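You operate a simulated robot arm through the tools that you are given. There is no shell and no other tool. Be economical: measure what you need, move in short steps, check, and stop when the job is done.

Carry out the task below with a simulated two-armed robot. There is one attempt and no reset: what you move stays moved.

TASK
Take the lid off the white jar and lay it down on the top of the small parts bench. Put two of the blue spacers from the top of the grey tool cabinet on the middle of the mill table. Fetch the orange goggles from the top of the rear-end stand and stand it on the mill end of the tube bench. Turn the drop knob to 80 mm. Stack the tin that says "stops" from the mill end of the tube bench on top of the tin that says "bosses". Take the green banded lug on the door end of the tube bench and put it away on the top of the parts dryer. Open the jig table drawer, put the white cloth on the door end of the tube bench away inside and shut the drawer again. Put the brass block with the largest size on its label from the right end of the steel wall bench on top of the flux carton. Fetch the wing nut from the top of the tumbler bench and set it on the top of the alignment table. Fetch the 130 head tube from the top of the tumbler bench and stand it on the shelf under the alignment table. Take the 70 mm crank housing from the top of the tumbler bench and leave it on the demagnetiser plate. Push the tumbler lid shut. Do these in any order. Set down upright: orange goggles, green banded lug, head tube, crank housing.

It is judged by the outcome, as a careful person would: the job done as asked, and still so three seconds after it is handed in. It fails if anything else is knocked over, pushed out of place, dropped, spilled or broken. Lids that push on must go on centred and level and be pressed home; caps that screw on are set level and turned clockwise until they are tight. Flat cloth is picked up by pressing the open fingertips on it (5 to 10 N) and closing them slowly along it; thin cloth reads only 2 to 8 mm in the jaws.

THE ROBOT
Two 6-joint arms with two-finger parallel grippers on one trunk, on a base that drives. Base frame: it is fixed to the floor where the robot stands at the start and does not move with it; the origin is under the middle of the robot, x ahead of it, y to its left, z up; the surface under the hand at the start is at about z = 0.82. Readings come in m, degrees, newtons and seconds.
The left shoulder is at the start at [0.08, 0.216, 1.538], the right one opposite. With the tool pointing down near the work surface each hand reaches from about 0.1 to 0.7 m from the robot's upright axis, wherever it stands, measured 20 degrees to its own side. Places, roughly: black tin, green tin, white tin [-3.25, -0.75, 1]; blue spacer [0.5, 0.75, 0.75]; blue spacer (4x4x2 cm) [0.6, 1.1, 0.8]; brass block [-0.5, 3.75, 0.75]; crank housing [-8, 0.75, 1]; demagnetiser plate (42x14 cm) [-7.84, -0.1, 0.88]; drop knob [-4, 2.6, 1]; flux carton [0.5, -0.25, 0.25]; green banded lug (7x4x5 cm) [-4.7, -1, 0.9]; head tube [-8.25, 0, 1]; j1 drawer [-4.3, 0.8, 0.7]; jig table drawer [-4.3, 0.8, 0.7]; middle of the mill table [0.2, 3.2, 1.1]; mill end of the tube bench [-3.2, -0.8, 0.9]; orange goggles (5x6x15 cm) [-0.9, 0.4, 1]; shelf under the alignment table [-6.4, 1.2, 0.2]; top of the alignment table [-6.6, 1.3, 0.8]; top of the parts dryer (32x24 cm) [-8, -0.54, 1.04]; tumbler lid [-7.9, 0.8, 1]; white cloth (10x8x3 cm) [-4.8, -0.8, 0.9]; white jar (8x8x12 cm) [0.7, 0, 0.9]; wing nut (7x3x3 cm) [-8.1, -0.3, 0.9]. Payload 3.43 kg a hand.
The TCP of each hand is the grasp point between the finger pads, 0.03 m short of the fingertips. In the tool frame z runs along the fingers and y along their closing line. Largest opening 0.094 m; finger width 0.028, thickness 0.01; the body of the gripper, 0.05 by 0.096 m, starts 0.055 m behind the TCP.
Orientation is that of the tool frame in the base frame, as [roll, pitch, yaw] about the fixed x, y, z axes, in that order (R = Rz(yaw) Ry(pitch) Rx(roll)). With the fingers straight down and closing along the base's y, the tool's x points along the base's -x, its y along +y and its z along -z.

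THE INTERFACE
- The arms move only by the tool arm_command. It takes "left_moves", "right_moves" or both (then of equal length, played together; a hand with none holds still); each is a list of rows, each an object of numbers (a shift or turn left out is 0, a gripper value left out holds the last): "claw": the closure in counts, from 0 (fully open) to 255 (shut); "x", "y", "z": the shift along the tool's x, y, z in m; "ax", "ay", "az": the turn, a rotation vector about the tool's x, y, z in degrees. In form: [{"claw": .., "x": .., "y": .., "z": .., "ax": .., "ay": .., "az": ..}, ...]. A call has 1 to 20 rows; each row shifts and turns the commanded pose from where the row before left it, along the tool's axes as they then stand. Each row takes 0.2 s and may step no farther than 0.05 m and 8.6 degrees from the row before; otherwise, or with a gripper value out of range, the whole call is refused. A pose out of reach is approached as far as the arm can. The call stops where the force on the tool passes 40 N (or 10 N more than at its start, if that is more) or the arm is blocked; 0.2 s more then pass. The fingers move at their own pace (about 0.072 m/s each) and stop on an object; they squeeze with about 43 N. The grip force told is the motor's: it shows also when the fingers shut on nothing. Time passes only in rows, and 0.2 s behind the last, so rows that do not move let the fingers close. It gives the time, the measured TCP pose, the force on the tool (base axes), the opening and the grip force at its end, in the units of the frame above (readings bear some noise), with the torque about the TCP (base axes, N m) and any sound that the robot's microphone picked up.
- Cameras (640 x 400 px; columns grow to the right, rows downward): "scene" is now at [0.0584, 0.0511, 1.6743]; the picture's right is [0.87, -0.49, -0.00], its down [-0.45, -0.80, -0.41] and it looks along [0.20, 0.36, -0.91] (base axes); focal length 214 px, centre (320, 200). "left" rides on the left gripper at [0.076, -0.014, -0.102] in its tool frame; the picture's right is [0.18, 0.98, 0.00], its down [-0.75, 0.14, -0.64] and it looks along [-0.63, 0.12, 0.77] (tool axes); focal length 243 px, centre (320, 200). "right" rides on the right gripper at [0.076, 0.014, -0.103] in its tool frame; the picture's right is [-0.18, 0.98, 0.00], its down [-0.75, -0.14, -0.64] and it looks along [-0.63, -0.12, 0.77] (tool axes); focal length 243 px, centre (320, 200).
- grab_frame(camera): a new picture of that camera. The clock stands still meanwhile.
- slide_trunk(by): slides the trunk up (or, below 0, down) by that many m; the arms and the scene camera ride with it, the base frame stays. It gives what a move gives, with no picture.
- roll_base(legs): drives the robot by 1 to 6 legs, each [ahead, left, turn to the left] in m, m and degrees, along the robot's own axes; the way and the turn of a leg run together, so that a leg with both is an arc; at most 1.5 m and 180 degrees a leg. The arms and the cameras ride along, it lands a little off, and it stops where it bumps. It gives what a move gives.
- pan_tilt(pan, tilt): turns the head with the scene camera to pan (to the left, within 86 degrees either way) and tilt (down, from -29 to 69), counted from straight ahead of the robot. It gives what a move gives.
- probe_pixels(camera, pixels): for up to 12 pixels [column, row] of the newest picture of that camera ("zoom" is the newest enlarged one), the place [x, y, z] in the base frame of the surface seen there, good to about 0.003 m. The clock stands still meanwhile.
- zoom(camera, box): a new picture of the part [left, top, right, bottom] of that camera's present view, enlarged. The clock stands still meanwhile.
- hand_in(): hands the job in; it is judged then, once.

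Go step by step. Measure first, check grasps and placings, and put right what went wrong. The budget is 385 turns and 370 pictures, counting those below and the enlarged ones. Unless the task says otherwise, let go and move clear before handing in.

The tools are called after "Emit:" as name(argument=value, ...) on one line, values as JSON. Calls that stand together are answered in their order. arm_command: Moves the arms, as the interface text tells. Its arguments: {"type":"object","properties":{"left_moves":{"type":"array"},"right_moves":{"type":"array"}},"required":[]} The other tools are called the same way: slide_trunk (by) slides the trunk up or down; roll_base (legs) drives the base; pan_tilt (pan, tilt) turns the head that bears the scene camera; grab_frame (camera) takes a picture; probe_pixels (camera, pixels) gives the place of the surface under pixels of a picture; zoom (camera, box) takes an enlarged picture of a part of a camera's view; hand_in () hands the job in.

At the start:

```text
clock: 0.0
left_ee_pos: [0.5291, 0.2696, 0.9996]
left_tool_rot: [180.0, 0.0, -180.0]
left_force: [-0.4, 0.0, -0.3]
left_ft_torque: [-0.03, -0.02, -0.01]
left_gripper_width: 0.0941
left_gripper_force: 0.2
right_ee_pos: [0.6119, -0.2104, 1.0002]
right_tool_rot: [-180.0, 0.0, -179.9]
right_force: [0.0, -0.4, 1.1]
right_ft_torque: [0.0, 0.02, -0.03]
right_gripper_width: 0.0939
right_gripper_force: 0.0
trunk travel left (down, up): [-0.768, 0.072]
robot x, y, heading: [-0.0005, -0.0018, -0.0]
head pan, tilt: [60.7, 65.9]
```

scene: 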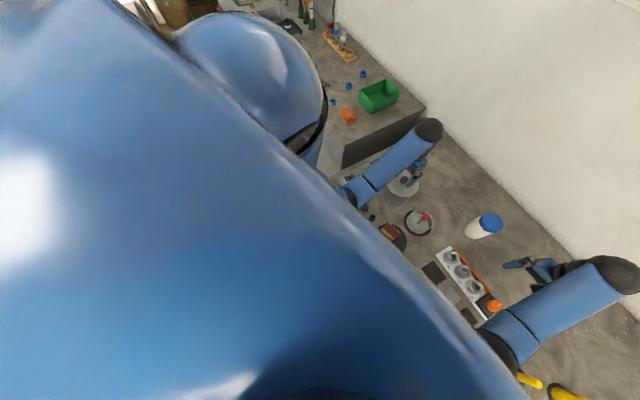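
right: 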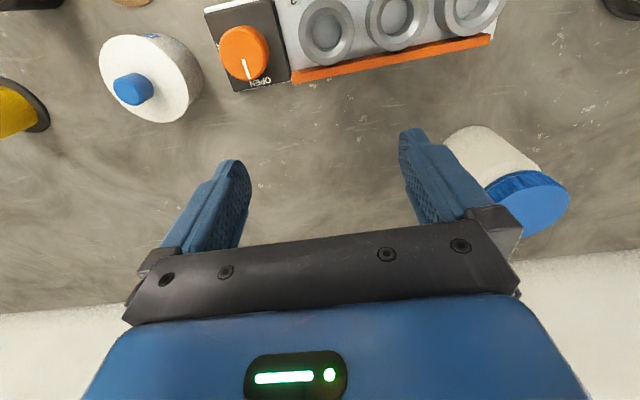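
left: 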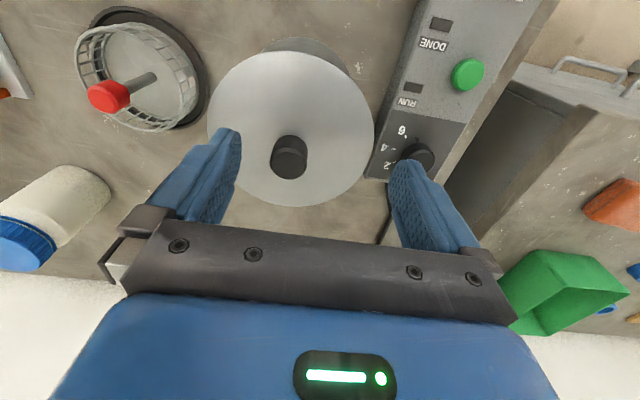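

The pictures show a bench ahead with a white jar (blue lid) and the tool cabinet to the left. I'll look around with the head first.

Emit:
pan_tilt(pan=0, tilt=40)

Emit:
grab_frame(camera="scene")

Emit:
pan_tilt(pan=70, tilt=25)

Emit:
grab_frame(camera="scene")

Emit:
pan_tilt(pan=-70, tilt=25)

Emit:
grab_frame(camera="scene")

```text
clock: 1.3
left_ee_pos: [0.5295, 0.2687, 0.9992]
left_tool_rot: [-179.9, 0.0, 179.9]
left_force: [0.0, -0.7, -0.2]
left_ft_torque: [0.0, 0.04, -0.01]
left_gripper_width: 0.0941
left_gripper_force: 0.0
right_ee_pos: [0.6118, -0.209, 0.9989]
right_tool_rot: [-179.9, 0.0, 180.0]
right_force: [0.0, 0.3, -0.4]
right_ft_torque: [0.01, 0.0, 0.02]
right_gripper_width: 0.0941
right_gripper_force: 0.1
trunk travel left (down, up): [-0.768, 0.072]
robot x, y, heading: [0.0046, -0.0014, -0.2]
head pan, tilt: [0.0, 40.0]
```

```text
366 pictures are left
```

scene: 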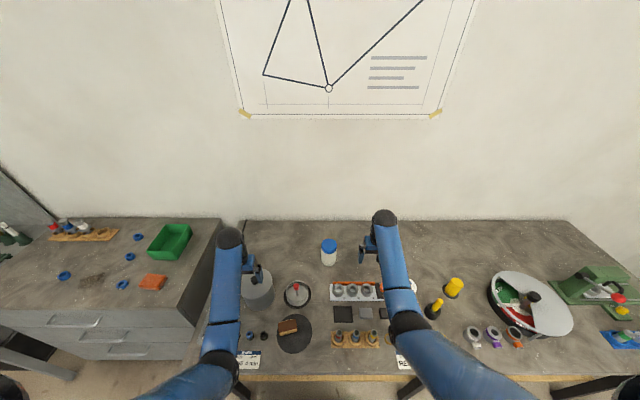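

```text
clock: 2.7
left_ee_pos: [0.5293, 0.2692, 0.9999]
left_tool_rot: [180.0, 0.0, -180.0]
left_force: [1.6, -0.5, 0.2]
left_ft_torque: [-0.01, -0.01, 0.01]
left_gripper_width: 0.094
left_gripper_force: 0.0
right_ee_pos: [0.612, -0.2107, 1.0004]
right_tool_rot: [180.0, -0.1, 179.9]
right_force: [0.3, 0.3, 0.7]
right_ft_torque: [-0.03, -0.01, 0.0]
right_gripper_width: 0.0939
right_gripper_force: 0.1
trunk travel left (down, up): [-0.768, 0.072]
robot x, y, heading: [0.0013, -0.0013, 0.1]
head pan, tilt: [70.0, 25.0]
```

```text
365 pictures are left
```

scene: 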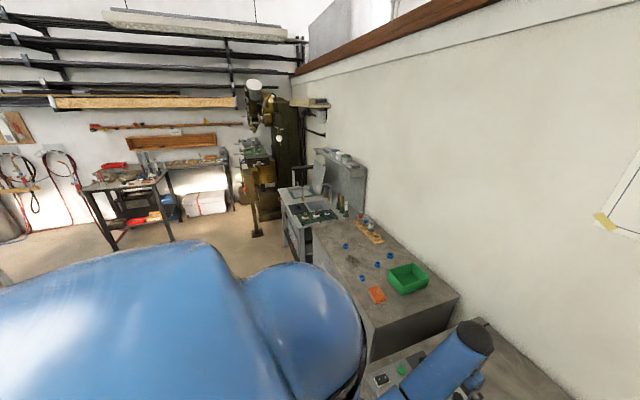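

```text
clock: 5.0
left_ee_pos: [0.529, 0.2689, 1.0006]
left_tool_rot: [179.9, -0.1, -180.0]
left_force: [0.1, -0.3, -0.7]
left_ft_torque: [0.0, -0.02, 0.0]
left_gripper_width: 0.0937
left_gripper_force: 0.1
right_ee_pos: [0.6121, -0.2103, 0.9998]
right_tool_rot: [-180.0, 0.0, 180.0]
right_force: [0.5, -0.2, -0.5]
right_ft_torque: [0.0, -0.03, 0.01]
right_gripper_width: 0.0942
right_gripper_force: 0.0
trunk travel left (down, up): [-0.768, 0.072]
robot x, y, heading: [0.0003, -0.0009, -0.0]
head pan, tilt: [-70.0, 25.0]
```

```text
364 pictures are left
```

scene: 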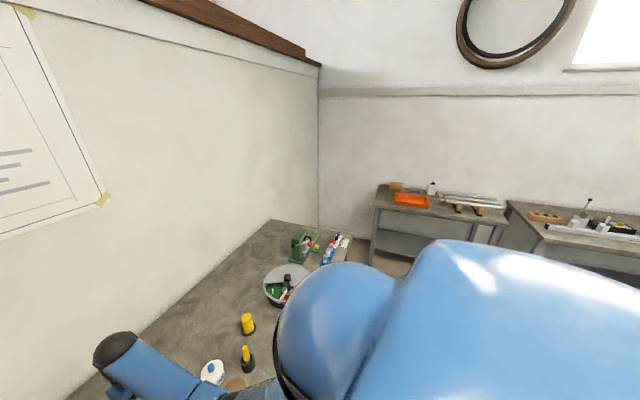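

The jar stands at (329,250) in the straight-ahead view. I'll look closer at it and the bench.

Emit:
pan_tilt(pan=0, tilt=40)

Emit:
zoom(camera="scene", box=[220, 220, 420, 370])

Emit:
zoom(camera="scene", box=[0, 200, 220, 350])

```text
clock: 6.4
left_ee_pos: [0.5292, 0.2696, 0.9999]
left_tool_rot: [179.9, 0.0, -179.9]
left_force: [0.1, 0.0, -1.3]
left_ft_torque: [0.02, 0.05, 0.02]
left_gripper_width: 0.0939
left_gripper_force: 0.1
right_ee_pos: [0.612, -0.2103, 0.9994]
right_tool_rot: [180.0, 0.0, 180.0]
right_force: [0.0, 1.1, 0.2]
right_ft_torque: [0.0, -0.05, 0.0]
right_gripper_width: 0.0941
right_gripper_force: 0.1
trunk travel left (down, up): [-0.768, 0.072]
robot x, y, heading: [-0.0016, -0.0044, 0.0]
head pan, tilt: [0.0, 40.0]
```

```text
2.67 times, centred on (320, 295) of scene
```

zoom: 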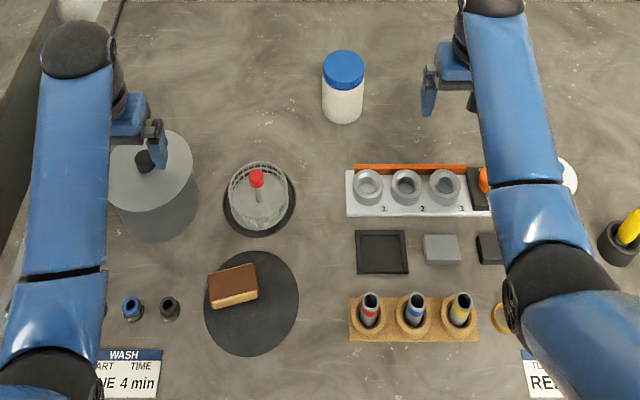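

```text
2.67 times, centred on (110, 275) of scene
```

zoom: 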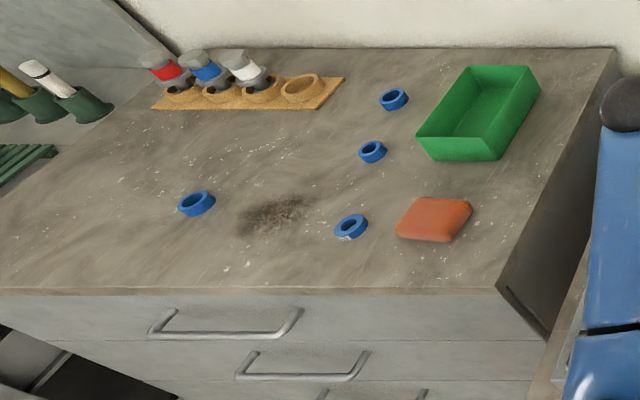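

Four blue spacers lie loose on the cabinet. Measuring spacers now, and then the jar.

Emit:
probe_pixels(camera="zoom", pixels=[[394, 92], [397, 107], [372, 147], [374, 160], [350, 222], [196, 199], [191, 210], [430, 215], [250, 250]])

Emit:
zoom(camera="scene", box=[280, 220, 380, 290])

Emit:
zoom(camera="left", box=[0, 140, 150, 280])

```text
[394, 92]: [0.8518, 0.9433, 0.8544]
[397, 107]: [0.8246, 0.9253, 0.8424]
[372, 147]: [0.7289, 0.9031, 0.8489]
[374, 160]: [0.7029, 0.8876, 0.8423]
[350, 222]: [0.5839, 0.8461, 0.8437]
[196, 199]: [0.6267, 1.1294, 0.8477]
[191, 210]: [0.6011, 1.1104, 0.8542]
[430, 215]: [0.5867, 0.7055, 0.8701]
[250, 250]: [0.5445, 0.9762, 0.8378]
```

```text
5.71 times, centred on (330, 255) of scene
```

zoom: 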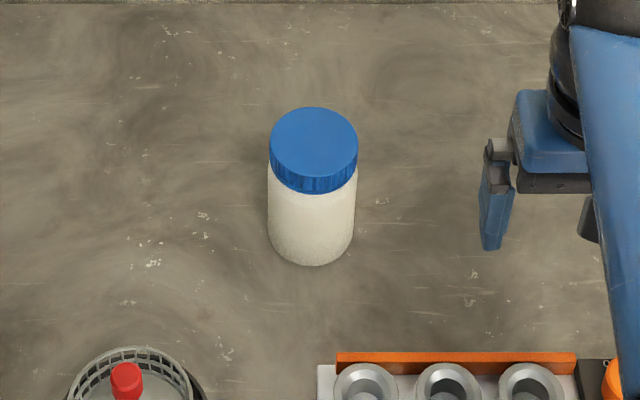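

```text
2.86 times, centred on (75, 210) of left
```

zoom: 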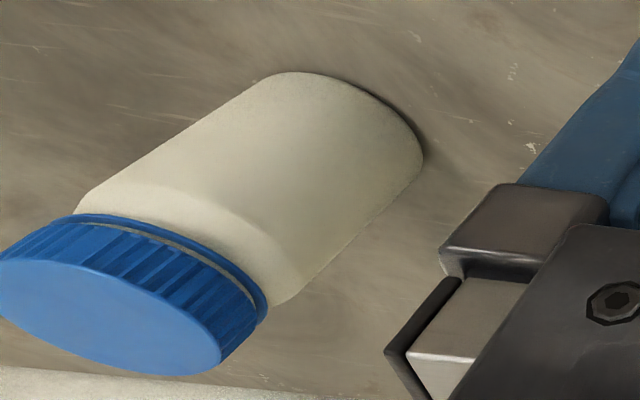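

The cap is ribbed, most likely threaded. I'll take a fresh frame and measure the jar.

Emit:
grab_frame(camera="scene")

Emit:
zoom(camera="scene", box=[280, 220, 380, 290])

Emit:
probe_pixels(camera="zoom", pixels=[[313, 110], [272, 145], [357, 145], [314, 172], [314, 190], [280, 185], [348, 185], [312, 200], [312, 260], [270, 225], [353, 225], [312, 280]])

```text
359 pictures are left
```

scene: 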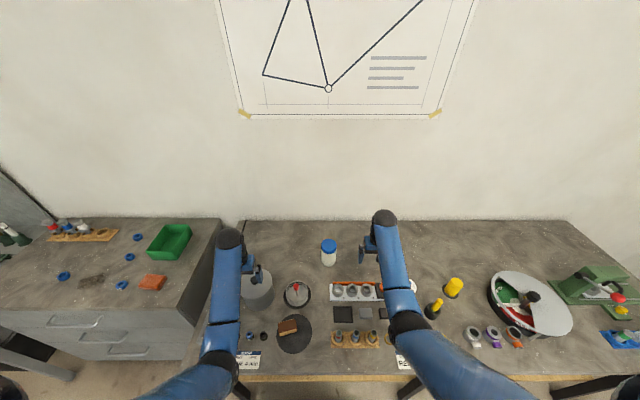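

```text
5.71 times, centred on (330, 255) of scene
```

zoom: 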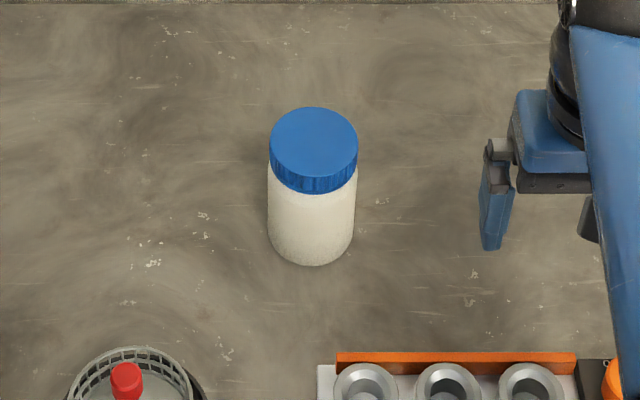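

```text
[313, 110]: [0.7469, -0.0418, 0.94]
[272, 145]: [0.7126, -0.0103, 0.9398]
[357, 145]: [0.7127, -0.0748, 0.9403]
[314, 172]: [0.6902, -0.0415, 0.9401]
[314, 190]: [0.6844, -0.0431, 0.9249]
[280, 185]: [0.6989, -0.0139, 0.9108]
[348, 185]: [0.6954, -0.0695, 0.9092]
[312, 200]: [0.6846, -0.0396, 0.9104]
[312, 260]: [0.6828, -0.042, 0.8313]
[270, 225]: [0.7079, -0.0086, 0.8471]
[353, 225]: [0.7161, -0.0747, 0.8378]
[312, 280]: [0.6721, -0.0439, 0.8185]
```

The cap is about 66 mm across, centred near (0.715, -0.042), top at 0.940. I'll check the obstacles to the left of the jar before planning a side grasp with the left hand.

Emit:
probe_pixels(camera="scene", pixels=[[260, 278], [258, 305], [297, 282], [295, 292], [253, 270], [290, 250], [270, 250], [360, 284], [360, 300], [416, 285], [440, 303], [454, 288]])

Emit:
zoom(camera="scene", box=[360, 220, 640, 400])

```text
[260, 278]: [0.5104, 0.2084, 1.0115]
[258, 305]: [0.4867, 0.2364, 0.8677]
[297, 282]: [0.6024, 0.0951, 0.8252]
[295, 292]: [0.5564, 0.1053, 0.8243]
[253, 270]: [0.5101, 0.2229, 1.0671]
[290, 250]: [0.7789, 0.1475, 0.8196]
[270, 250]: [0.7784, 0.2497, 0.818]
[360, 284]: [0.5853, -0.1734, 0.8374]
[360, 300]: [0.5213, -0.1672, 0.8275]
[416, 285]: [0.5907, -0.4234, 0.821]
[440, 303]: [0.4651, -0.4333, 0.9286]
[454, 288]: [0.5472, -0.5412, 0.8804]
```

```text
2.22 times, centred on (500, 310) of scene
```

zoom: 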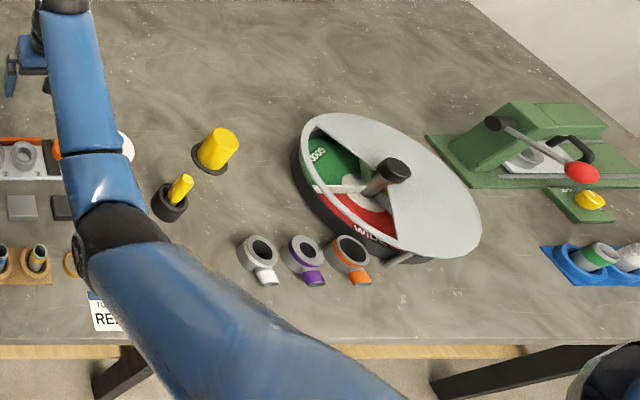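

The way at x≈0.715 left of the jar is clear (bench 0.818). I'll raise and turn the left hand to point to the right, 15° below horizontal.

Emit:
arm_command(left_moves=[{"z": -0.02, "az": -8.5}, {"z": -0.02, "az": -8.5}, {"z": -0.02, "az": -8.5}, {"z": -0.02, "az": -8.5}, {"z": -0.02, "az": -8.5}, {"az": -8.5}, {"az": -8.5}, {"az": -8.5}, {"az": -8.5}, {"az": -8.5}, {"az": -5}, {"ay": 8.5}, {"ay": 8.5}, {"ay": 8.5}, {"ay": 8.5}, {"ay": 8.5}, {"ay": 8.5}, {"ay": 8.5}, {"ay": 8.5}, {"ay": 7}])

Emit:
grab_frame(camera="scene")

```text
clock: 10.6
left_ee_pos: [0.5702, 0.2738, 1.0223]
left_tool_rot: [180.0, -75.1, -89.9]
left_force: [0.9, 0.4, 0.5]
left_ft_torque: [-0.03, -0.01, 0.0]
left_gripper_width: 0.0941
left_gripper_force: 0.0
left hand out of reach, approached as far as the arm can: row 1, 2, 3, 4, 5
right_ee_pos: [0.6112, -0.2096, 0.9984]
right_tool_rot: [180.0, 0.0, -180.0]
right_force: [-0.4, -0.4, 0.2]
right_ft_torque: [0.03, 0.01, 0.0]
right_gripper_width: 0.0941
right_gripper_force: 0.0
trunk travel left (down, up): [-0.768, 0.072]
robot x, y, heading: [0.0025, -0.0015, -0.0]
head pan, tilt: [0.0, 40.0]
```

```text
356 pictures are left
```

scene: 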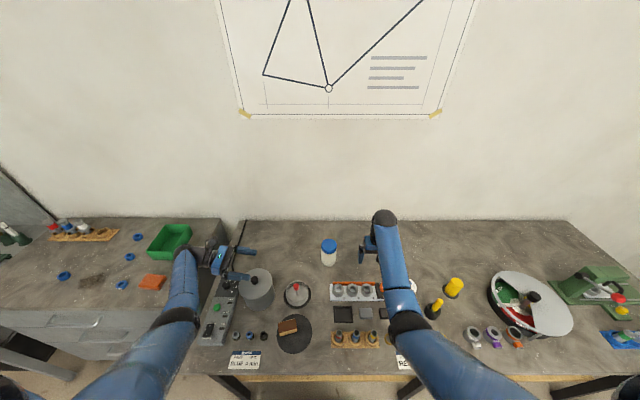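

The left hand points right as wanted. I'll move it over to beside the jar at about (0.715, 0.10, 0.88).

Emit:
arm_command(left_moves=[{"y": -0.036}, {"y": -0.036}, {"y": -0.036}, {"y": -0.037}, {"z": 0.041, "x": -0.0184}, {"z": 0.041, "x": -0.0184}, {"z": 0.041, "x": -0.0184}, {"z": 0.041, "x": -0.0184}, {"z": 0.041, "x": -0.0184}])

Emit:
grab_frame(camera="scene")

Emit:
grab_frame(camera="left")

```text
clock: 12.6
left_ee_pos: [0.5895, 0.072, 0.9335]
left_tool_rot: [-178.6, -74.9, -91.3]
left_force: [2.4, 3.2, 16.4]
left_ft_torque: [1.63, 0.8, -0.34]
left_gripper_width: 0.0937
left_gripper_force: 0.1
left hand out of reach, approached as far as the arm can: row 1, 2, 3, 4, 5, 6, 7, 8, 9
right_ee_pos: [0.6085, -0.2103, 1.0021]
right_tool_rot: [179.9, 0.2, -180.0]
right_force: [0.5, 0.5, -0.2]
right_ft_torque: [0.0, 0.0, -0.02]
right_gripper_width: 0.0939
right_gripper_force: 0.1
trunk travel left (down, up): [-0.768, 0.072]
robot x, y, heading: [-0.001, 0.0009, -0.3]
head pan, tilt: [0.0, 40.0]
```

```text
355 pictures are left
```

scene: 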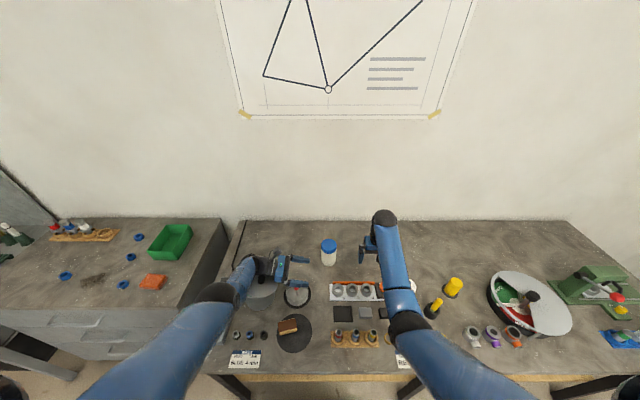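

```text
354 pictures are left
```

left: 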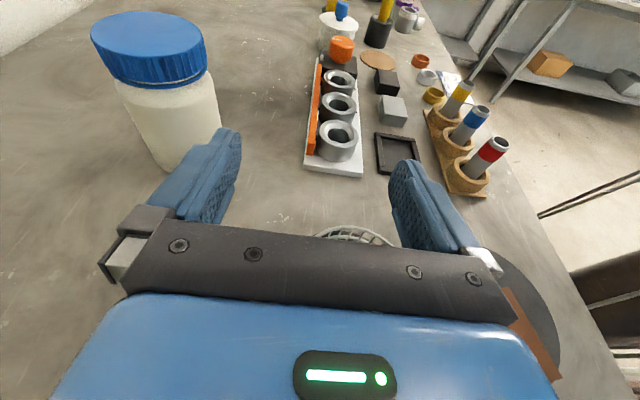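

The left hand feels 16 N upward: it's touching something at the cylinder/basket, and it's out of reach in x. I'll lift it straight back up and check.

Emit:
arm_command(left_moves=[{"x": 0.0386, "z": -0.0104}, {"x": 0.0386, "z": -0.0104}, {"x": 0.0386, "z": -0.0104}])

Emit:
zoom(camera="scene", box=[200, 220, 420, 375])

```text
clock: 13.4
left_ee_pos: [0.5903, 0.0706, 1.0516]
left_tool_rot: [179.6, -75.0, -89.7]
left_force: [-0.9, -0.4, -0.5]
left_ft_torque: [-0.01, 0.04, 0.0]
left_gripper_width: 0.0941
left_gripper_force: 0.0
right_ee_pos: [0.6109, -0.2103, 0.9994]
right_tool_rot: [-179.9, 0.0, 180.0]
right_force: [0.2, -0.1, -0.1]
right_ft_torque: [0.0, 0.0, 0.02]
right_gripper_width: 0.094
right_gripper_force: 0.0
trunk travel left (down, up): [-0.768, 0.072]
robot x, y, heading: [-0.0005, 0.0031, -0.2]
head pan, tilt: [0.0, 40.0]
```

```text
2.58 times, centred on (310, 298) of scene
```

zoom: 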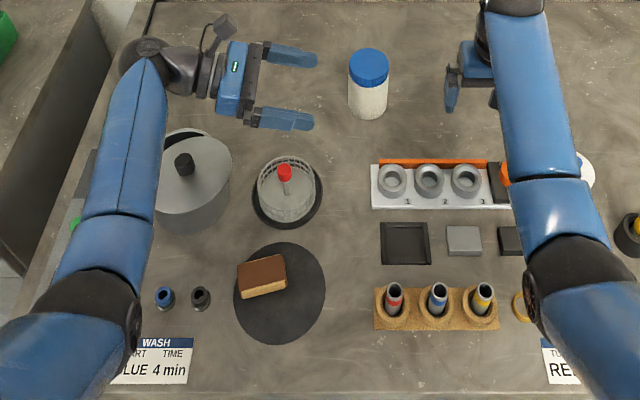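

The pot at (190,175) now shows a dark crescent at its rim; I need to see whether its lid has shifted.

Emit:
zoom(camera="scene", box=[235, 255, 305, 305])

Emit:
probe_pixels(camera="zoom", pixels=[[255, 150], [255, 200], [270, 250], [340, 250], [190, 250], [270, 290], [270, 340], [300, 120], [230, 130], [350, 170], [160, 190], [250, 170]])

```text
8.00 times, centred on (270, 280) of scene
```

zoom: 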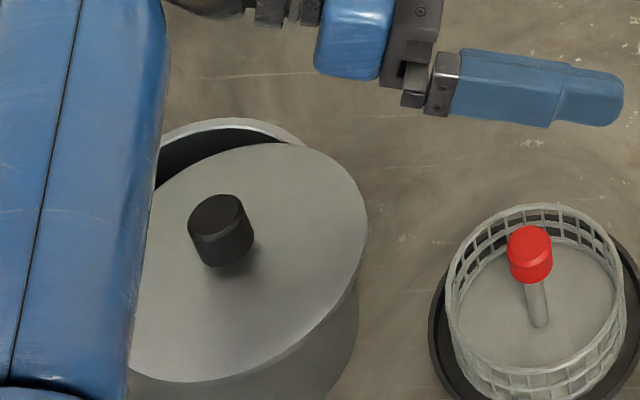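

```text
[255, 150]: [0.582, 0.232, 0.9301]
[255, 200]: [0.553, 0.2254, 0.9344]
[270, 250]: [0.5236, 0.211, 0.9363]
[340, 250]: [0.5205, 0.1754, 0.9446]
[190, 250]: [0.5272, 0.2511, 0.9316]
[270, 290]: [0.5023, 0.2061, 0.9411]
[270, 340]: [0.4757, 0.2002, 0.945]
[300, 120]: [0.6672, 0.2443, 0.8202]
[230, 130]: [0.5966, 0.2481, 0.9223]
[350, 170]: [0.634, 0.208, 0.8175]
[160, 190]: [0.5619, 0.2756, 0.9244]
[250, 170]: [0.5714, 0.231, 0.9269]
```

I nudged the pot's lid: it now sits off-centre and tilted (rim visible at (230,130), lid edge up to 0.945). I'll turn the hand back down to re-seat it by its knob.

Emit:
arm_command(left_moves=[{"ay": -8.5}, {"ay": -8.5}, {"ay": -8.5}, {"ay": -8.5}, {"ay": -8.5}, {"ay": -8.5}, {"ay": -8.5}, {"ay": -8.5}, {"ay": -7}, {"az": 8.5}, {"az": 8.5}, {"az": 8.5}, {"az": 8.5}, {"az": 8.5}, {"az": 8.5}, {"az": 8.5}, {"az": 8.5}, {"az": 8.5}, {"az": 8.5}])

Emit:
arm_command(left_moves=[{"az": 5, "x": 0.02, "y": 0.045}, {"x": 0.02, "y": 0.045}, {"x": 0.01, "y": 0.045}, {"y": 0.025}])

Emit:
grab_frame(camera="left")

Emit:
grab_frame(camera="scene")

```text
clock: 17.4
left_ee_pos: [0.5917, 0.0709, 1.0482]
left_tool_rot: [179.9, 0.1, -175.1]
left_force: [1.0, -0.6, 0.5]
left_ft_torque: [0.01, -0.04, -0.02]
left_gripper_width: 0.094
left_gripper_force: 0.0
right_ee_pos: [0.6122, -0.2091, 0.9992]
right_tool_rot: [-180.0, -0.1, -180.0]
right_force: [0.5, 0.1, -0.7]
right_ft_torque: [-0.02, 0.01, -0.02]
right_gripper_width: 0.0942
right_gripper_force: 0.1
trunk travel left (down, up): [-0.768, 0.072]
robot x, y, heading: [0.004, -0.0037, -0.3]
head pan, tilt: [0.0, 40.0]
```

```text
clock: 18.4
left_ee_pos: [0.5596, 0.2275, 1.0139]
left_tool_rot: [-180.0, 0.0, 179.9]
left_force: [0.0, 0.0, 0.0]
left_ft_torque: [0.01, -0.04, 0.0]
left_gripper_width: 0.094
left_gripper_force: 0.1
left hand out of reach, approached as far as the arm can: row 1, 2, 3
right_ee_pos: [0.612, -0.2104, 0.9989]
right_tool_rot: [180.0, -0.1, -179.9]
right_force: [-0.6, 0.2, -0.9]
right_ft_torque: [0.01, 0.01, -0.02]
right_gripper_width: 0.0942
right_gripper_force: 0.1
trunk travel left (down, up): [-0.768, 0.072]
robot x, y, heading: [0.0037, -0.0024, -0.0]
head pan, tilt: [0.0, 40.0]
```

```text
351 pictures are left
```

left: 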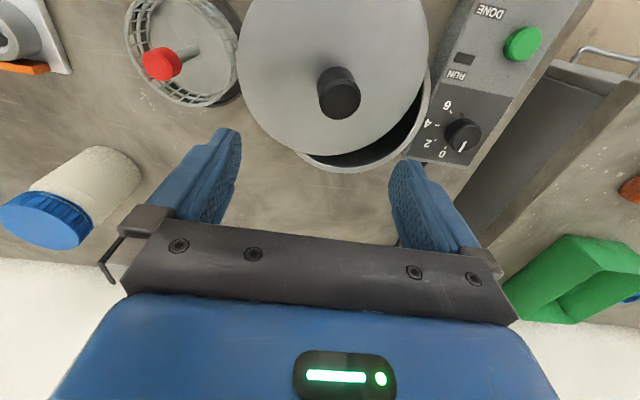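

```text
350 pictures are left
```

scene: 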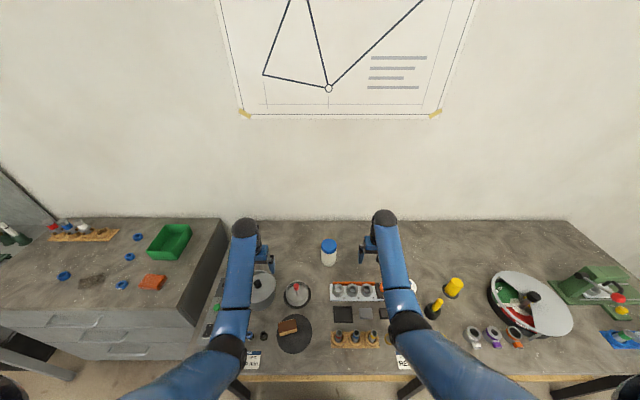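

The knob at (340,92) and the pot rim at (350,168) are visible. I'll measure knob, lid and pot.

Emit:
probe_pixels(camera="left", pixels=[[338, 100], [340, 80], [321, 92], [359, 92], [345, 168], [310, 155], [415, 130], [424, 100], [428, 75], [400, 149], [240, 60], [425, 40]])

Emit:
zoom(camera="left", box=[220, 0, 460, 180])

```text
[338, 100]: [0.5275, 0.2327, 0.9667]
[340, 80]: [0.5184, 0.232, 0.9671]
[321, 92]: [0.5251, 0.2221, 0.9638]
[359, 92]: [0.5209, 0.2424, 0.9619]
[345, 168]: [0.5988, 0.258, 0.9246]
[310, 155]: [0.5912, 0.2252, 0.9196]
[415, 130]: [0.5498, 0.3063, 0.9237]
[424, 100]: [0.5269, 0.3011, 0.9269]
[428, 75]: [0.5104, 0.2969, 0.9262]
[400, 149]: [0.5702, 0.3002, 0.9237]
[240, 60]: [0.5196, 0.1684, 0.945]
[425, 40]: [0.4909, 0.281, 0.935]
```

```text
2.22 times, centred on (340, 90) of left
```

zoom: 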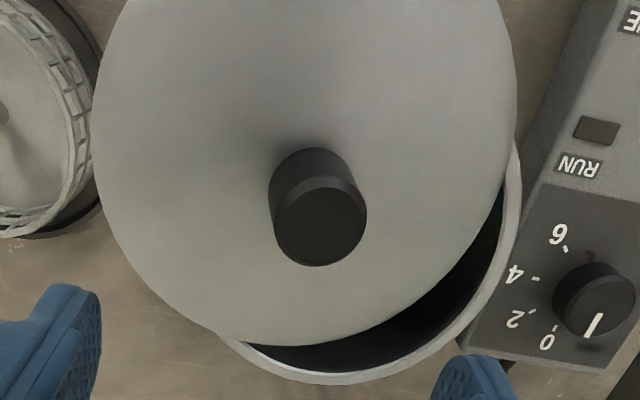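

The knob top is near (0.523, 0.232, 0.967), about 23 mm wide. I'll bring the left hand over it with a narrowed opening.

Emit:
arm_command(left_moves=[{"claw": 140, "z": 0.01}, {"x": 0.012, "y": 0.001, "z": 0.005}, {"x": 0.012, "y": 0.002}, {"x": 0.012, "y": 0.001}, {}])

Emit:
grab_frame(camera="left")

```text
clock: 19.6
left_ee_pos: [0.5237, 0.2307, 0.9976]
left_tool_rot: [-179.9, 0.2, -180.0]
left_force: [0.2, 0.4, 0.1]
left_ft_torque: [-0.01, 0.01, -0.02]
left_gripper_width: 0.0425
left_gripper_force: 0.0
right_ee_pos: [0.6105, -0.2089, 0.9994]
right_tool_rot: [180.0, 0.0, -180.0]
right_force: [0.4, 1.2, 0.4]
right_ft_torque: [-0.03, -0.01, -0.01]
right_gripper_width: 0.094
right_gripper_force: 0.1
trunk travel left (down, up): [-0.768, 0.072]
robot x, y, heading: [0.0024, -0.0024, 0.3]
head pan, tilt: [0.0, 40.0]
```

```text
348 pictures are left
```

left: 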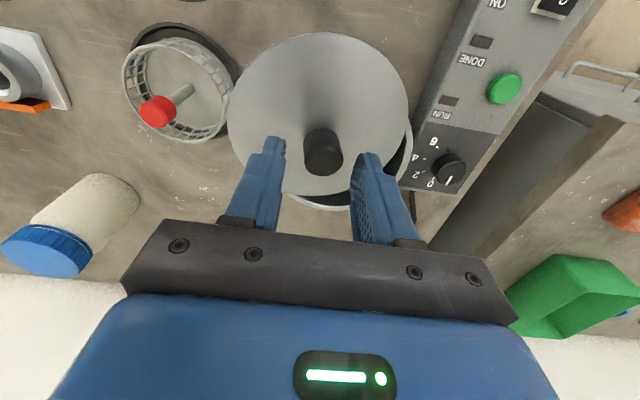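

Aligned over the knob. Lower to z≈0.976 and close.

Emit:
arm_command(left_moves=[{"z": 0.011}, {"z": 0.011}, {"claw": 255}, {}, {}])

Emit:
arm_command(left_moves=[{"z": -0.01}, {"z": -0.01}, {"z": -0.01}, {}])

Emit:
grab_frame(camera="left")

Emit:
zoom(camera="scene", box=[200, 250, 310, 330])

```text
clock: 20.8
left_ee_pos: [0.5251, 0.2282, 0.9783]
left_tool_rot: [-180.0, 0.2, 180.0]
left_force: [2.1, -1.6, 11.9]
left_ft_torque: [-0.57, -0.39, 0.05]
left_gripper_width: 0.025
left_gripper_force: 42.5
right_ee_pos: [0.6094, -0.2118, 1.0005]
right_tool_rot: [180.0, 0.0, -180.0]
right_force: [-0.1, 0.3, 0.3]
right_ft_torque: [0.01, 0.0, 0.0]
right_gripper_width: 0.0941
right_gripper_force: 0.0
trunk travel left (down, up): [-0.768, 0.072]
robot x, y, heading: [0.0, -0.0025, 0.1]
head pan, tilt: [0.0, 40.0]
```

```text
clock: 21.8
left_ee_pos: [0.528, 0.2294, 0.9997]
left_tool_rot: [-180.0, 0.0, 180.0]
left_force: [0.1, 0.6, -0.1]
left_ft_torque: [-0.02, 0.0, -0.01]
left_gripper_width: 0.0
left_gripper_force: 33.3
left hand out of reach, approached as far as the arm can: row 3
right_ee_pos: [0.6123, -0.2103, 1.0003]
right_tool_rot: [180.0, -0.1, 180.0]
right_force: [1.0, 0.1, -0.6]
right_ft_torque: [0.02, 0.0, -0.04]
right_gripper_width: 0.0942
right_gripper_force: 0.0
trunk travel left (down, up): [-0.768, 0.072]
robot x, y, heading: [0.0009, -0.0005, 0.1]
head pan, tilt: [0.0, 40.0]
```

```text
347 pictures are left
```

left: 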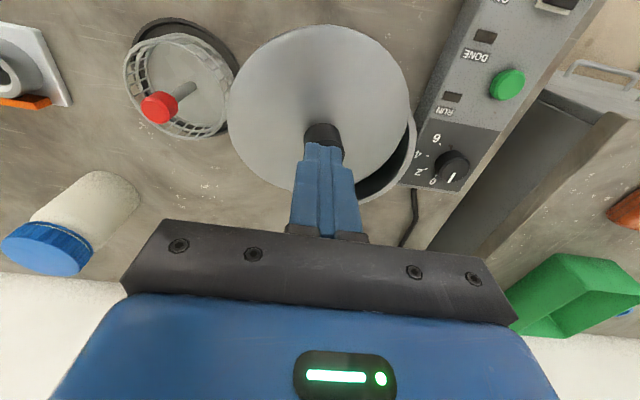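

```text
5.00 times, centred on (255, 290) of scene
```

zoom: 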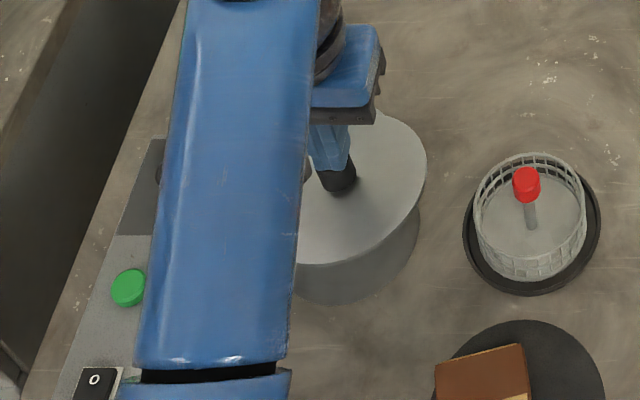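

The fingers slipped off the leaning knob. I'll back the base 0.1 m for more lift room, open, and turn the hand to close along x.

Emit:
roll_base(legs=[[-0.1, 0, 0]])

Emit:
arm_command(left_moves=[{"claw": 0, "z": -0.02}, {"z": -0.02}, {"az": -8.5}, {"az": -8.5}, {"az": -8.5}, {"az": -8.5}, {"az": -8.5}, {"az": -8.5}, {"az": -8.5}, {"az": -8.5}, {"az": -8.5}, {"az": -8.5}, {"az": -5}, {}])

Emit:
grab_frame(camera="left")

```text
clock: 22.9
left_ee_pos: [0.433, 0.2277, 0.996]
left_tool_rot: [-180.0, -0.3, -180.0]
left_force: [0.0, -0.1, -0.9]
left_ft_torque: [-0.03, 0.08, -0.03]
left_gripper_width: 0.0
left_gripper_force: 33.3
right_ee_pos: [0.5175, -0.2113, 0.9959]
right_tool_rot: [-180.0, -0.3, 179.9]
right_force: [1.3, -1.0, -0.1]
right_ft_torque: [0.01, 0.05, -0.01]
right_gripper_width: 0.0942
right_gripper_force: 0.0
trunk travel left (down, up): [-0.768, 0.072]
robot x, y, heading: [-0.1011, -0.0009, 0.0]
head pan, tilt: [0.0, 40.0]
```

```text
clock: 25.9
left_ee_pos: [0.444, 0.2291, 1.0057]
left_tool_rot: [-179.8, 0.0, -90.0]
left_force: [0.1, -0.7, -0.1]
left_ft_torque: [0.02, 0.0, 0.02]
left_gripper_width: 0.094
left_gripper_force: 0.0
left hand out of reach, approached as far as the arm can: row 1, 2
right_ee_pos: [0.5113, -0.2107, 0.9989]
right_tool_rot: [-179.9, 0.0, -180.0]
right_force: [0.9, -0.1, 0.4]
right_ft_torque: [-0.01, 0.01, -0.01]
right_gripper_width: 0.094
right_gripper_force: 0.1
trunk travel left (down, up): [-0.768, 0.072]
robot x, y, heading: [-0.0972, -0.0019, 0.1]
head pan, tilt: [0.0, 40.0]
```

```text
345 pictures are left
```

left: 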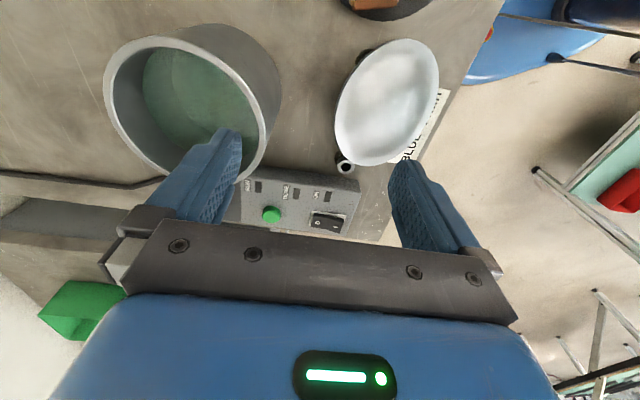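

The lid was dragged off the pot by the shut fingertips; it now lies near the bench edge at (385,100). I must recover it; first look from the scene camera.

Emit:
pan_tilt(pan=20, tilt=55)

Emit:
grab_frame(camera="scene")

Emit:
zoom(camera="left", box=[300, 0, 500, 200])

Emit:
probe_pixels(camera="left", pixels=[[385, 100], [345, 130], [350, 75], [410, 45], [433, 80], [370, 158], [410, 140], [345, 163], [110, 85], [265, 130], [190, 45], [150, 165]])

```text
clock: 26.7
left_ee_pos: [0.4443, 0.2293, 1.0058]
left_tool_rot: [-179.9, 0.0, -90.0]
left_force: [0.9, -0.5, 0.0]
left_ft_torque: [-0.03, -0.01, -0.02]
left_gripper_width: 0.0941
left_gripper_force: 0.0
right_ee_pos: [0.5129, -0.2117, 1.0004]
right_tool_rot: [180.0, 0.0, 180.0]
right_force: [0.0, -0.1, -0.5]
right_ft_torque: [-0.01, 0.0, 0.01]
right_gripper_width: 0.094
right_gripper_force: 0.1
trunk travel left (down, up): [-0.768, 0.072]
robot x, y, heading: [-0.1006, -0.0003, -0.0]
head pan, tilt: [20.0, 55.0]
```

```text
344 pictures are left
```

scene: 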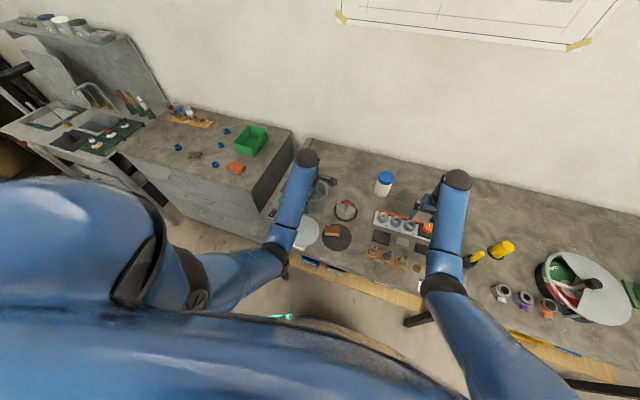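

```text
2.00 times, centred on (400, 100) of left
```

zoom: 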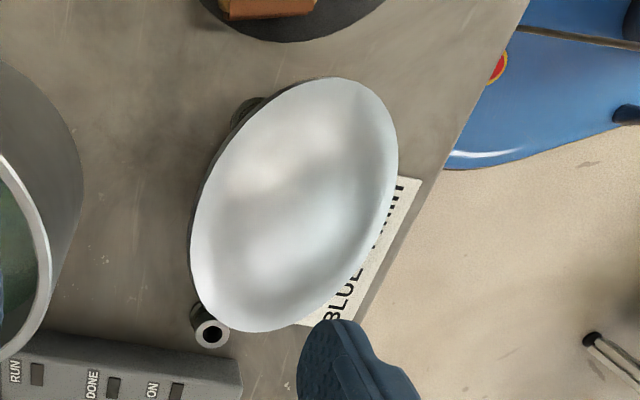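

```text
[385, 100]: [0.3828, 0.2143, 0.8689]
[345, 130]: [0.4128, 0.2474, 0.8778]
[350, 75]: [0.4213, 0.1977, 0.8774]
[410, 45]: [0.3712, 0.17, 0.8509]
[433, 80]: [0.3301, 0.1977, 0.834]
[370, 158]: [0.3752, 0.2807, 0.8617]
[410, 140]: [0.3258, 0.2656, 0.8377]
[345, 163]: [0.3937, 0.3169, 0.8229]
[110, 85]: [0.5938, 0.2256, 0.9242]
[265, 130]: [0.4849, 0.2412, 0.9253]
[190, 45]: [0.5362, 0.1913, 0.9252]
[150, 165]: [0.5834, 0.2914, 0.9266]
```

The lid lies upside down resting on its knob, high edge toward the pot. I'll measure the surroundings to plan an edge pinch with the right hand.

Emit:
zoom(camera="scene", box=[260, 160, 420, 280])

Emit:
probe_pixels(camera="zoom", pixels=[[290, 275], [270, 310], [340, 310], [290, 270], [345, 175], [318, 210], [380, 195], [345, 215], [190, 270], [190, 320], [470, 370], [210, 350]])

```text
3.33 times, centred on (340, 220) of scene
```

zoom: 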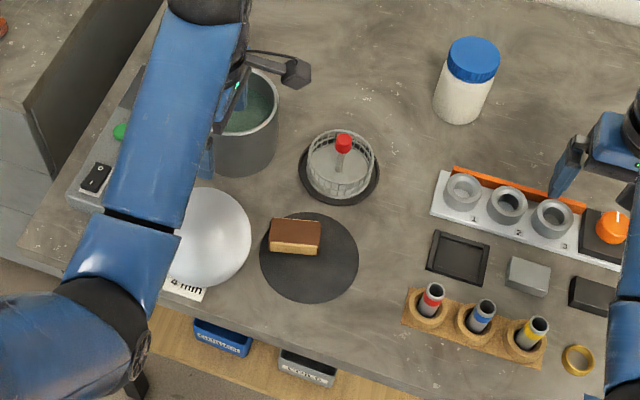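

```text
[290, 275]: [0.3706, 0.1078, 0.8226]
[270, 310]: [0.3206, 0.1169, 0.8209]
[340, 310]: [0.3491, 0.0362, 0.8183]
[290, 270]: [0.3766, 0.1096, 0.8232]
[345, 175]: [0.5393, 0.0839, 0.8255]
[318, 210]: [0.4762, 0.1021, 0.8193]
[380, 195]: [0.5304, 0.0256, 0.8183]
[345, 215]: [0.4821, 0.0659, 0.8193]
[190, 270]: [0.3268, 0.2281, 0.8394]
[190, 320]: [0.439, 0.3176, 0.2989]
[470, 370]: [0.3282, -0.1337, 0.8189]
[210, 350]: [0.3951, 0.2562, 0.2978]
```

Emit:
probe_pixels(camera="zoom", pixels=[[295, 230], [272, 238], [320, 225], [318, 250], [272, 250], [343, 140], [318, 150], [372, 150], [340, 133], [250, 235], [215, 190], [235, 100]])

```text
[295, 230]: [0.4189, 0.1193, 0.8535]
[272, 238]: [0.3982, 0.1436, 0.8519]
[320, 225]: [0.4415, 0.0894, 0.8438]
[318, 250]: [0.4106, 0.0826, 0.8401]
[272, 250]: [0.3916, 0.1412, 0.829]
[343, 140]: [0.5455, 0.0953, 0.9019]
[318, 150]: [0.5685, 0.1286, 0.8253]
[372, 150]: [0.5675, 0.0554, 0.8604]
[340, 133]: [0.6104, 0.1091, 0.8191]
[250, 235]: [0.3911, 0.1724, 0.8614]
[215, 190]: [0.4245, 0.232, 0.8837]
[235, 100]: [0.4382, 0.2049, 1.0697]
```

The block at (295,230) crowds the lid's right side, and the small fittings next to the lid may have moved. I'll back the base 0.2 m to view and work from the front.

Emit:
roll_base(legs=[[-0.22, 0, 0]])

Emit:
pan_tilt(pan=20, tilt=45)

Emit:
grab_frame(camera="scene")

Emit:
zoom(camera="scene", box=[240, 180, 340, 250])

Emit:
grab_frame(camera="left")

```text
clock: 28.4
left_ee_pos: [0.2275, 0.2295, 1.0044]
left_tool_rot: [179.9, 0.0, -89.8]
left_force: [1.2, -0.2, -0.5]
left_ft_torque: [-0.01, 0.04, 0.01]
left_gripper_width: 0.0938
left_gripper_force: 0.0
right_ee_pos: [0.2958, -0.2088, 0.9972]
right_tool_rot: [180.0, -0.2, -179.9]
right_force: [0.9, 0.7, -0.2]
right_ft_torque: [0.01, 0.04, 0.03]
right_gripper_width: 0.0939
right_gripper_force: 0.2
trunk travel left (down, up): [-0.768, 0.072]
robot x, y, heading: [-0.3239, 0.0008, 0.1]
head pan, tilt: [20.0, 55.0]
```

```text
clock: 29.1
left_ee_pos: [0.2249, 0.2313, 1.0057]
left_tool_rot: [-179.9, -0.1, -89.9]
left_force: [0.8, -0.1, 0.0]
left_ft_torque: [-0.01, 0.03, 0.0]
left_gripper_width: 0.0939
left_gripper_force: 0.0
right_ee_pos: [0.2937, -0.209, 0.9988]
right_tool_rot: [-180.0, 0.0, -179.9]
right_force: [0.1, -0.4, 0.6]
right_ft_torque: [0.01, 0.01, 0.01]
right_gripper_width: 0.0939
right_gripper_force: 0.0
trunk travel left (down, up): [-0.768, 0.072]
robot x, y, heading: [-0.3174, 0.0006, 0.2]
head pan, tilt: [20.0, 45.0]
```

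```text
341 pictures are left
```

scene: 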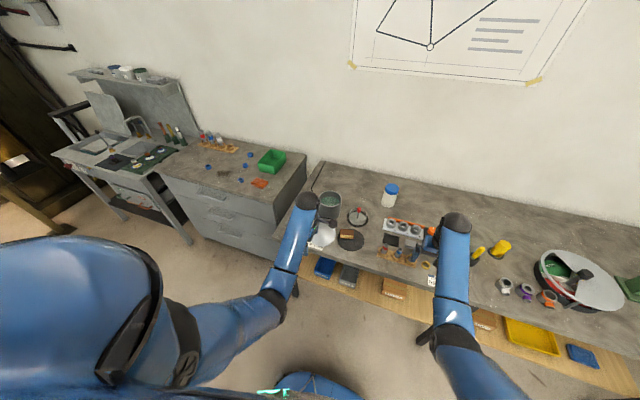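

```text
5.71 times, centred on (290, 215) of scene
```

zoom: 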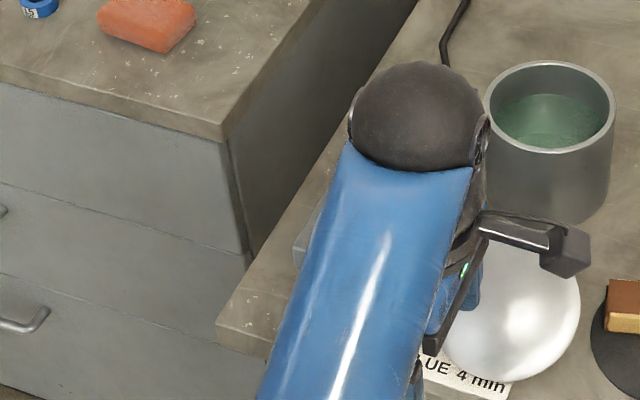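

```text
339 pictures are left
```

left: 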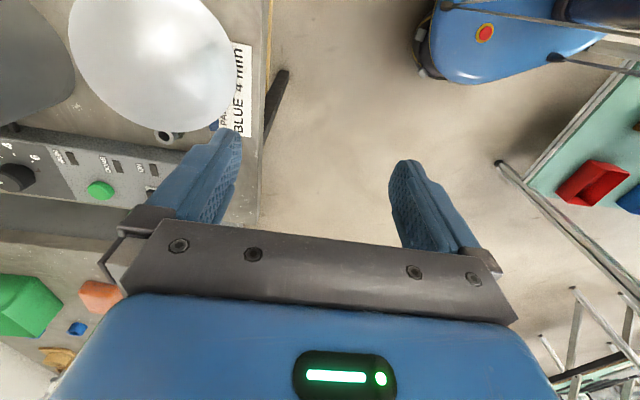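

In the left view the fittings sit at (165,135) and (213,125), to the left of the lid. I'll press the lid's high edge down with closed fingertips so it rocks and its near edge rises, easy to pinch from the front.

Emit:
probe_pixels(camera="left", pixels=[[165, 134], [213, 125], [160, 5], [150, 60], [90, 60], [225, 60], [150, 125]])

Emit:
arm_command(left_moves=[{"claw": 255, "y": -0.045}, {"y": -0.045}, {"y": -0.045}, {"y": -0.049}, {"z": 0.03}, {"z": 0.03}, {"z": 0.02}, {"z": 0.01}])

Emit:
grab_frame(camera="left")

```text
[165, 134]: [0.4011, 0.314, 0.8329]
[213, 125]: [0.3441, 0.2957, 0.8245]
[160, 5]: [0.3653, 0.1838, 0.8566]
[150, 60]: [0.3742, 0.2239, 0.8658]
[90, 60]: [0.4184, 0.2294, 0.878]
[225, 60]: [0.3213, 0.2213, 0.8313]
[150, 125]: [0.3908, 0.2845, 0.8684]
```

```text
clock: 30.9
left_ee_pos: [0.373, 0.23, 0.93]
left_tool_rot: [-179.8, 0.0, -89.9]
left_force: [0.1, -0.5, 0.7]
left_ft_torque: [0.0, 0.01, -0.01]
left_gripper_width: 0.0
left_gripper_force: 32.8
left hand out of reach, approached as far as the arm can: row 5, 6, 7, 8
right_ee_pos: [0.2938, -0.2079, 1.0007]
right_tool_rot: [-180.0, 0.0, -179.9]
right_force: [-0.7, -0.1, -0.2]
right_ft_torque: [0.03, 0.0, 0.02]
right_gripper_width: 0.094
right_gripper_force: 0.0
trunk travel left (down, up): [-0.768, 0.072]
robot x, y, heading: [-0.3231, -0.0024, 0.0]
head pan, tilt: [20.0, 45.0]
```

```text
338 pictures are left
```

left: 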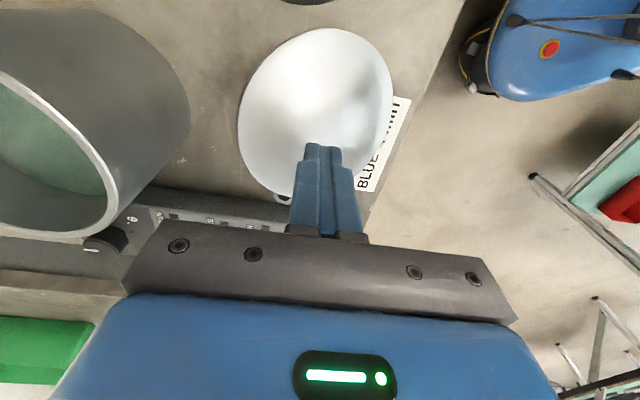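

The hand stopped short (0.373, reach limit). I'll bring the base forward 0.12 m and adjust.

Emit:
arm_command(left_moves=[{"y": 0.04}, {"y": 0.04}, {}])

Emit:
roll_base(legs=[[0.12, 0, 0]])

```text
clock: 31.8
left_ee_pos: [0.2906, 0.2317, 0.9305]
left_tool_rot: [-179.9, -0.1, -89.9]
left_force: [-0.2, -0.4, 0.8]
left_ft_torque: [-0.02, 0.01, -0.02]
left_gripper_width: 0.0
left_gripper_force: 33.0
right_ee_pos: [0.2932, -0.2099, 0.9977]
right_tool_rot: [179.9, 0.1, -179.8]
right_force: [0.6, -0.2, -0.5]
right_ft_torque: [0.01, 0.01, 0.0]
right_gripper_width: 0.094
right_gripper_force: 0.1
trunk travel left (down, up): [-0.768, 0.072]
robot x, y, heading: [-0.319, -0.0009, 0.0]
head pan, tilt: [20.0, 45.0]
```

```text
clock: 33.0
left_ee_pos: [0.4073, 0.2307, 0.9342]
left_tool_rot: [-179.6, 0.0, -89.9]
left_force: [-0.2, -0.2, 0.0]
left_ft_torque: [0.01, -0.01, 0.05]
left_gripper_width: 0.0
left_gripper_force: 33.3
right_ee_pos: [0.4107, -0.2091, 1.002]
right_tool_rot: [180.0, 0.1, -179.9]
right_force: [-0.3, -0.8, 0.1]
right_ft_torque: [-0.01, -0.01, -0.03]
right_gripper_width: 0.0939
right_gripper_force: 0.0
trunk travel left (down, up): [-0.768, 0.072]
robot x, y, heading: [-0.1981, -0.002, 0.2]
head pan, tilt: [20.0, 45.0]
```

Emit:
arm_command(left_moves=[{"z": 0.02, "x": 0.004}, {"z": 0.01}, {"z": 0.01}, {"z": 0.008}, {"z": 0.008}, {"z": 0.008}, {"z": 0.004}])

Emit:
grab_frame(camera="left")

Emit:
zoom(camera="scene", box=[240, 170, 380, 270])

```text
clock: 34.1
left_ee_pos: [0.4189, 0.2276, 0.889]
left_tool_rot: [-178.2, 0.1, -89.9]
left_force: [3.4, -0.9, 9.2]
left_ft_torque: [-0.03, -0.07, -0.02]
left_gripper_width: 0.0
left_gripper_force: 33.2
right_ee_pos: [0.4114, -0.2088, 1.001]
right_tool_rot: [-180.0, 0.1, -179.8]
right_force: [0.3, -0.6, -0.4]
right_ft_torque: [0.02, 0.01, -0.02]
right_gripper_width: 0.0939
right_gripper_force: 0.0
trunk travel left (down, up): [-0.768, 0.072]
robot x, y, heading: [-0.2038, -0.0006, -0.0]
head pan, tilt: [20.0, 45.0]
stopped in row 5 (left hand): the force on the tool passed its limit at 46 N (the readings are from after the stop); the commanded pose is now the measured one
```

```text
337 pictures are left
```

left: 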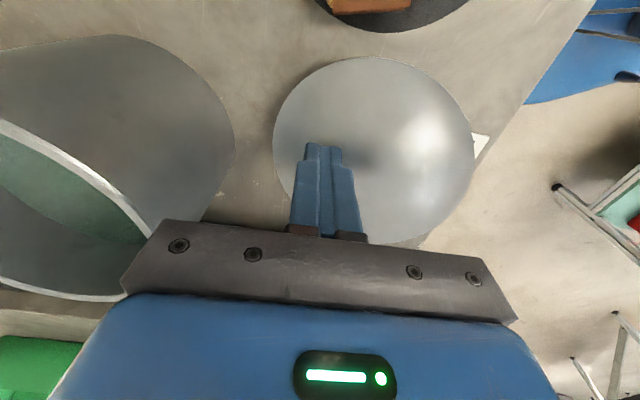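

```text
4.00 times, centred on (310, 220) of scene
```

zoom: 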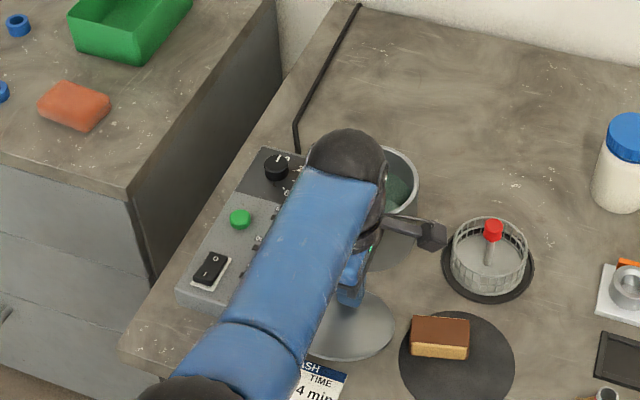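

The lid has rocked level under the fingertips; let me measure its plane.

Emit:
probe_pixels(camera="left", pixels=[[280, 140], [300, 90], [380, 62], [440, 90], [468, 150], [440, 215], [395, 150], [400, 238]])

```text
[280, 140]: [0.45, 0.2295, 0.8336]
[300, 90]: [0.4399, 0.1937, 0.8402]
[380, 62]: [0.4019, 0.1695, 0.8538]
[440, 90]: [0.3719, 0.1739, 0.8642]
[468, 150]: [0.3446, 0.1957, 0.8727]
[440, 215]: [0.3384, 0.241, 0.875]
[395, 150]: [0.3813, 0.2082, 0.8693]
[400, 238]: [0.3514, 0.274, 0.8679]
```

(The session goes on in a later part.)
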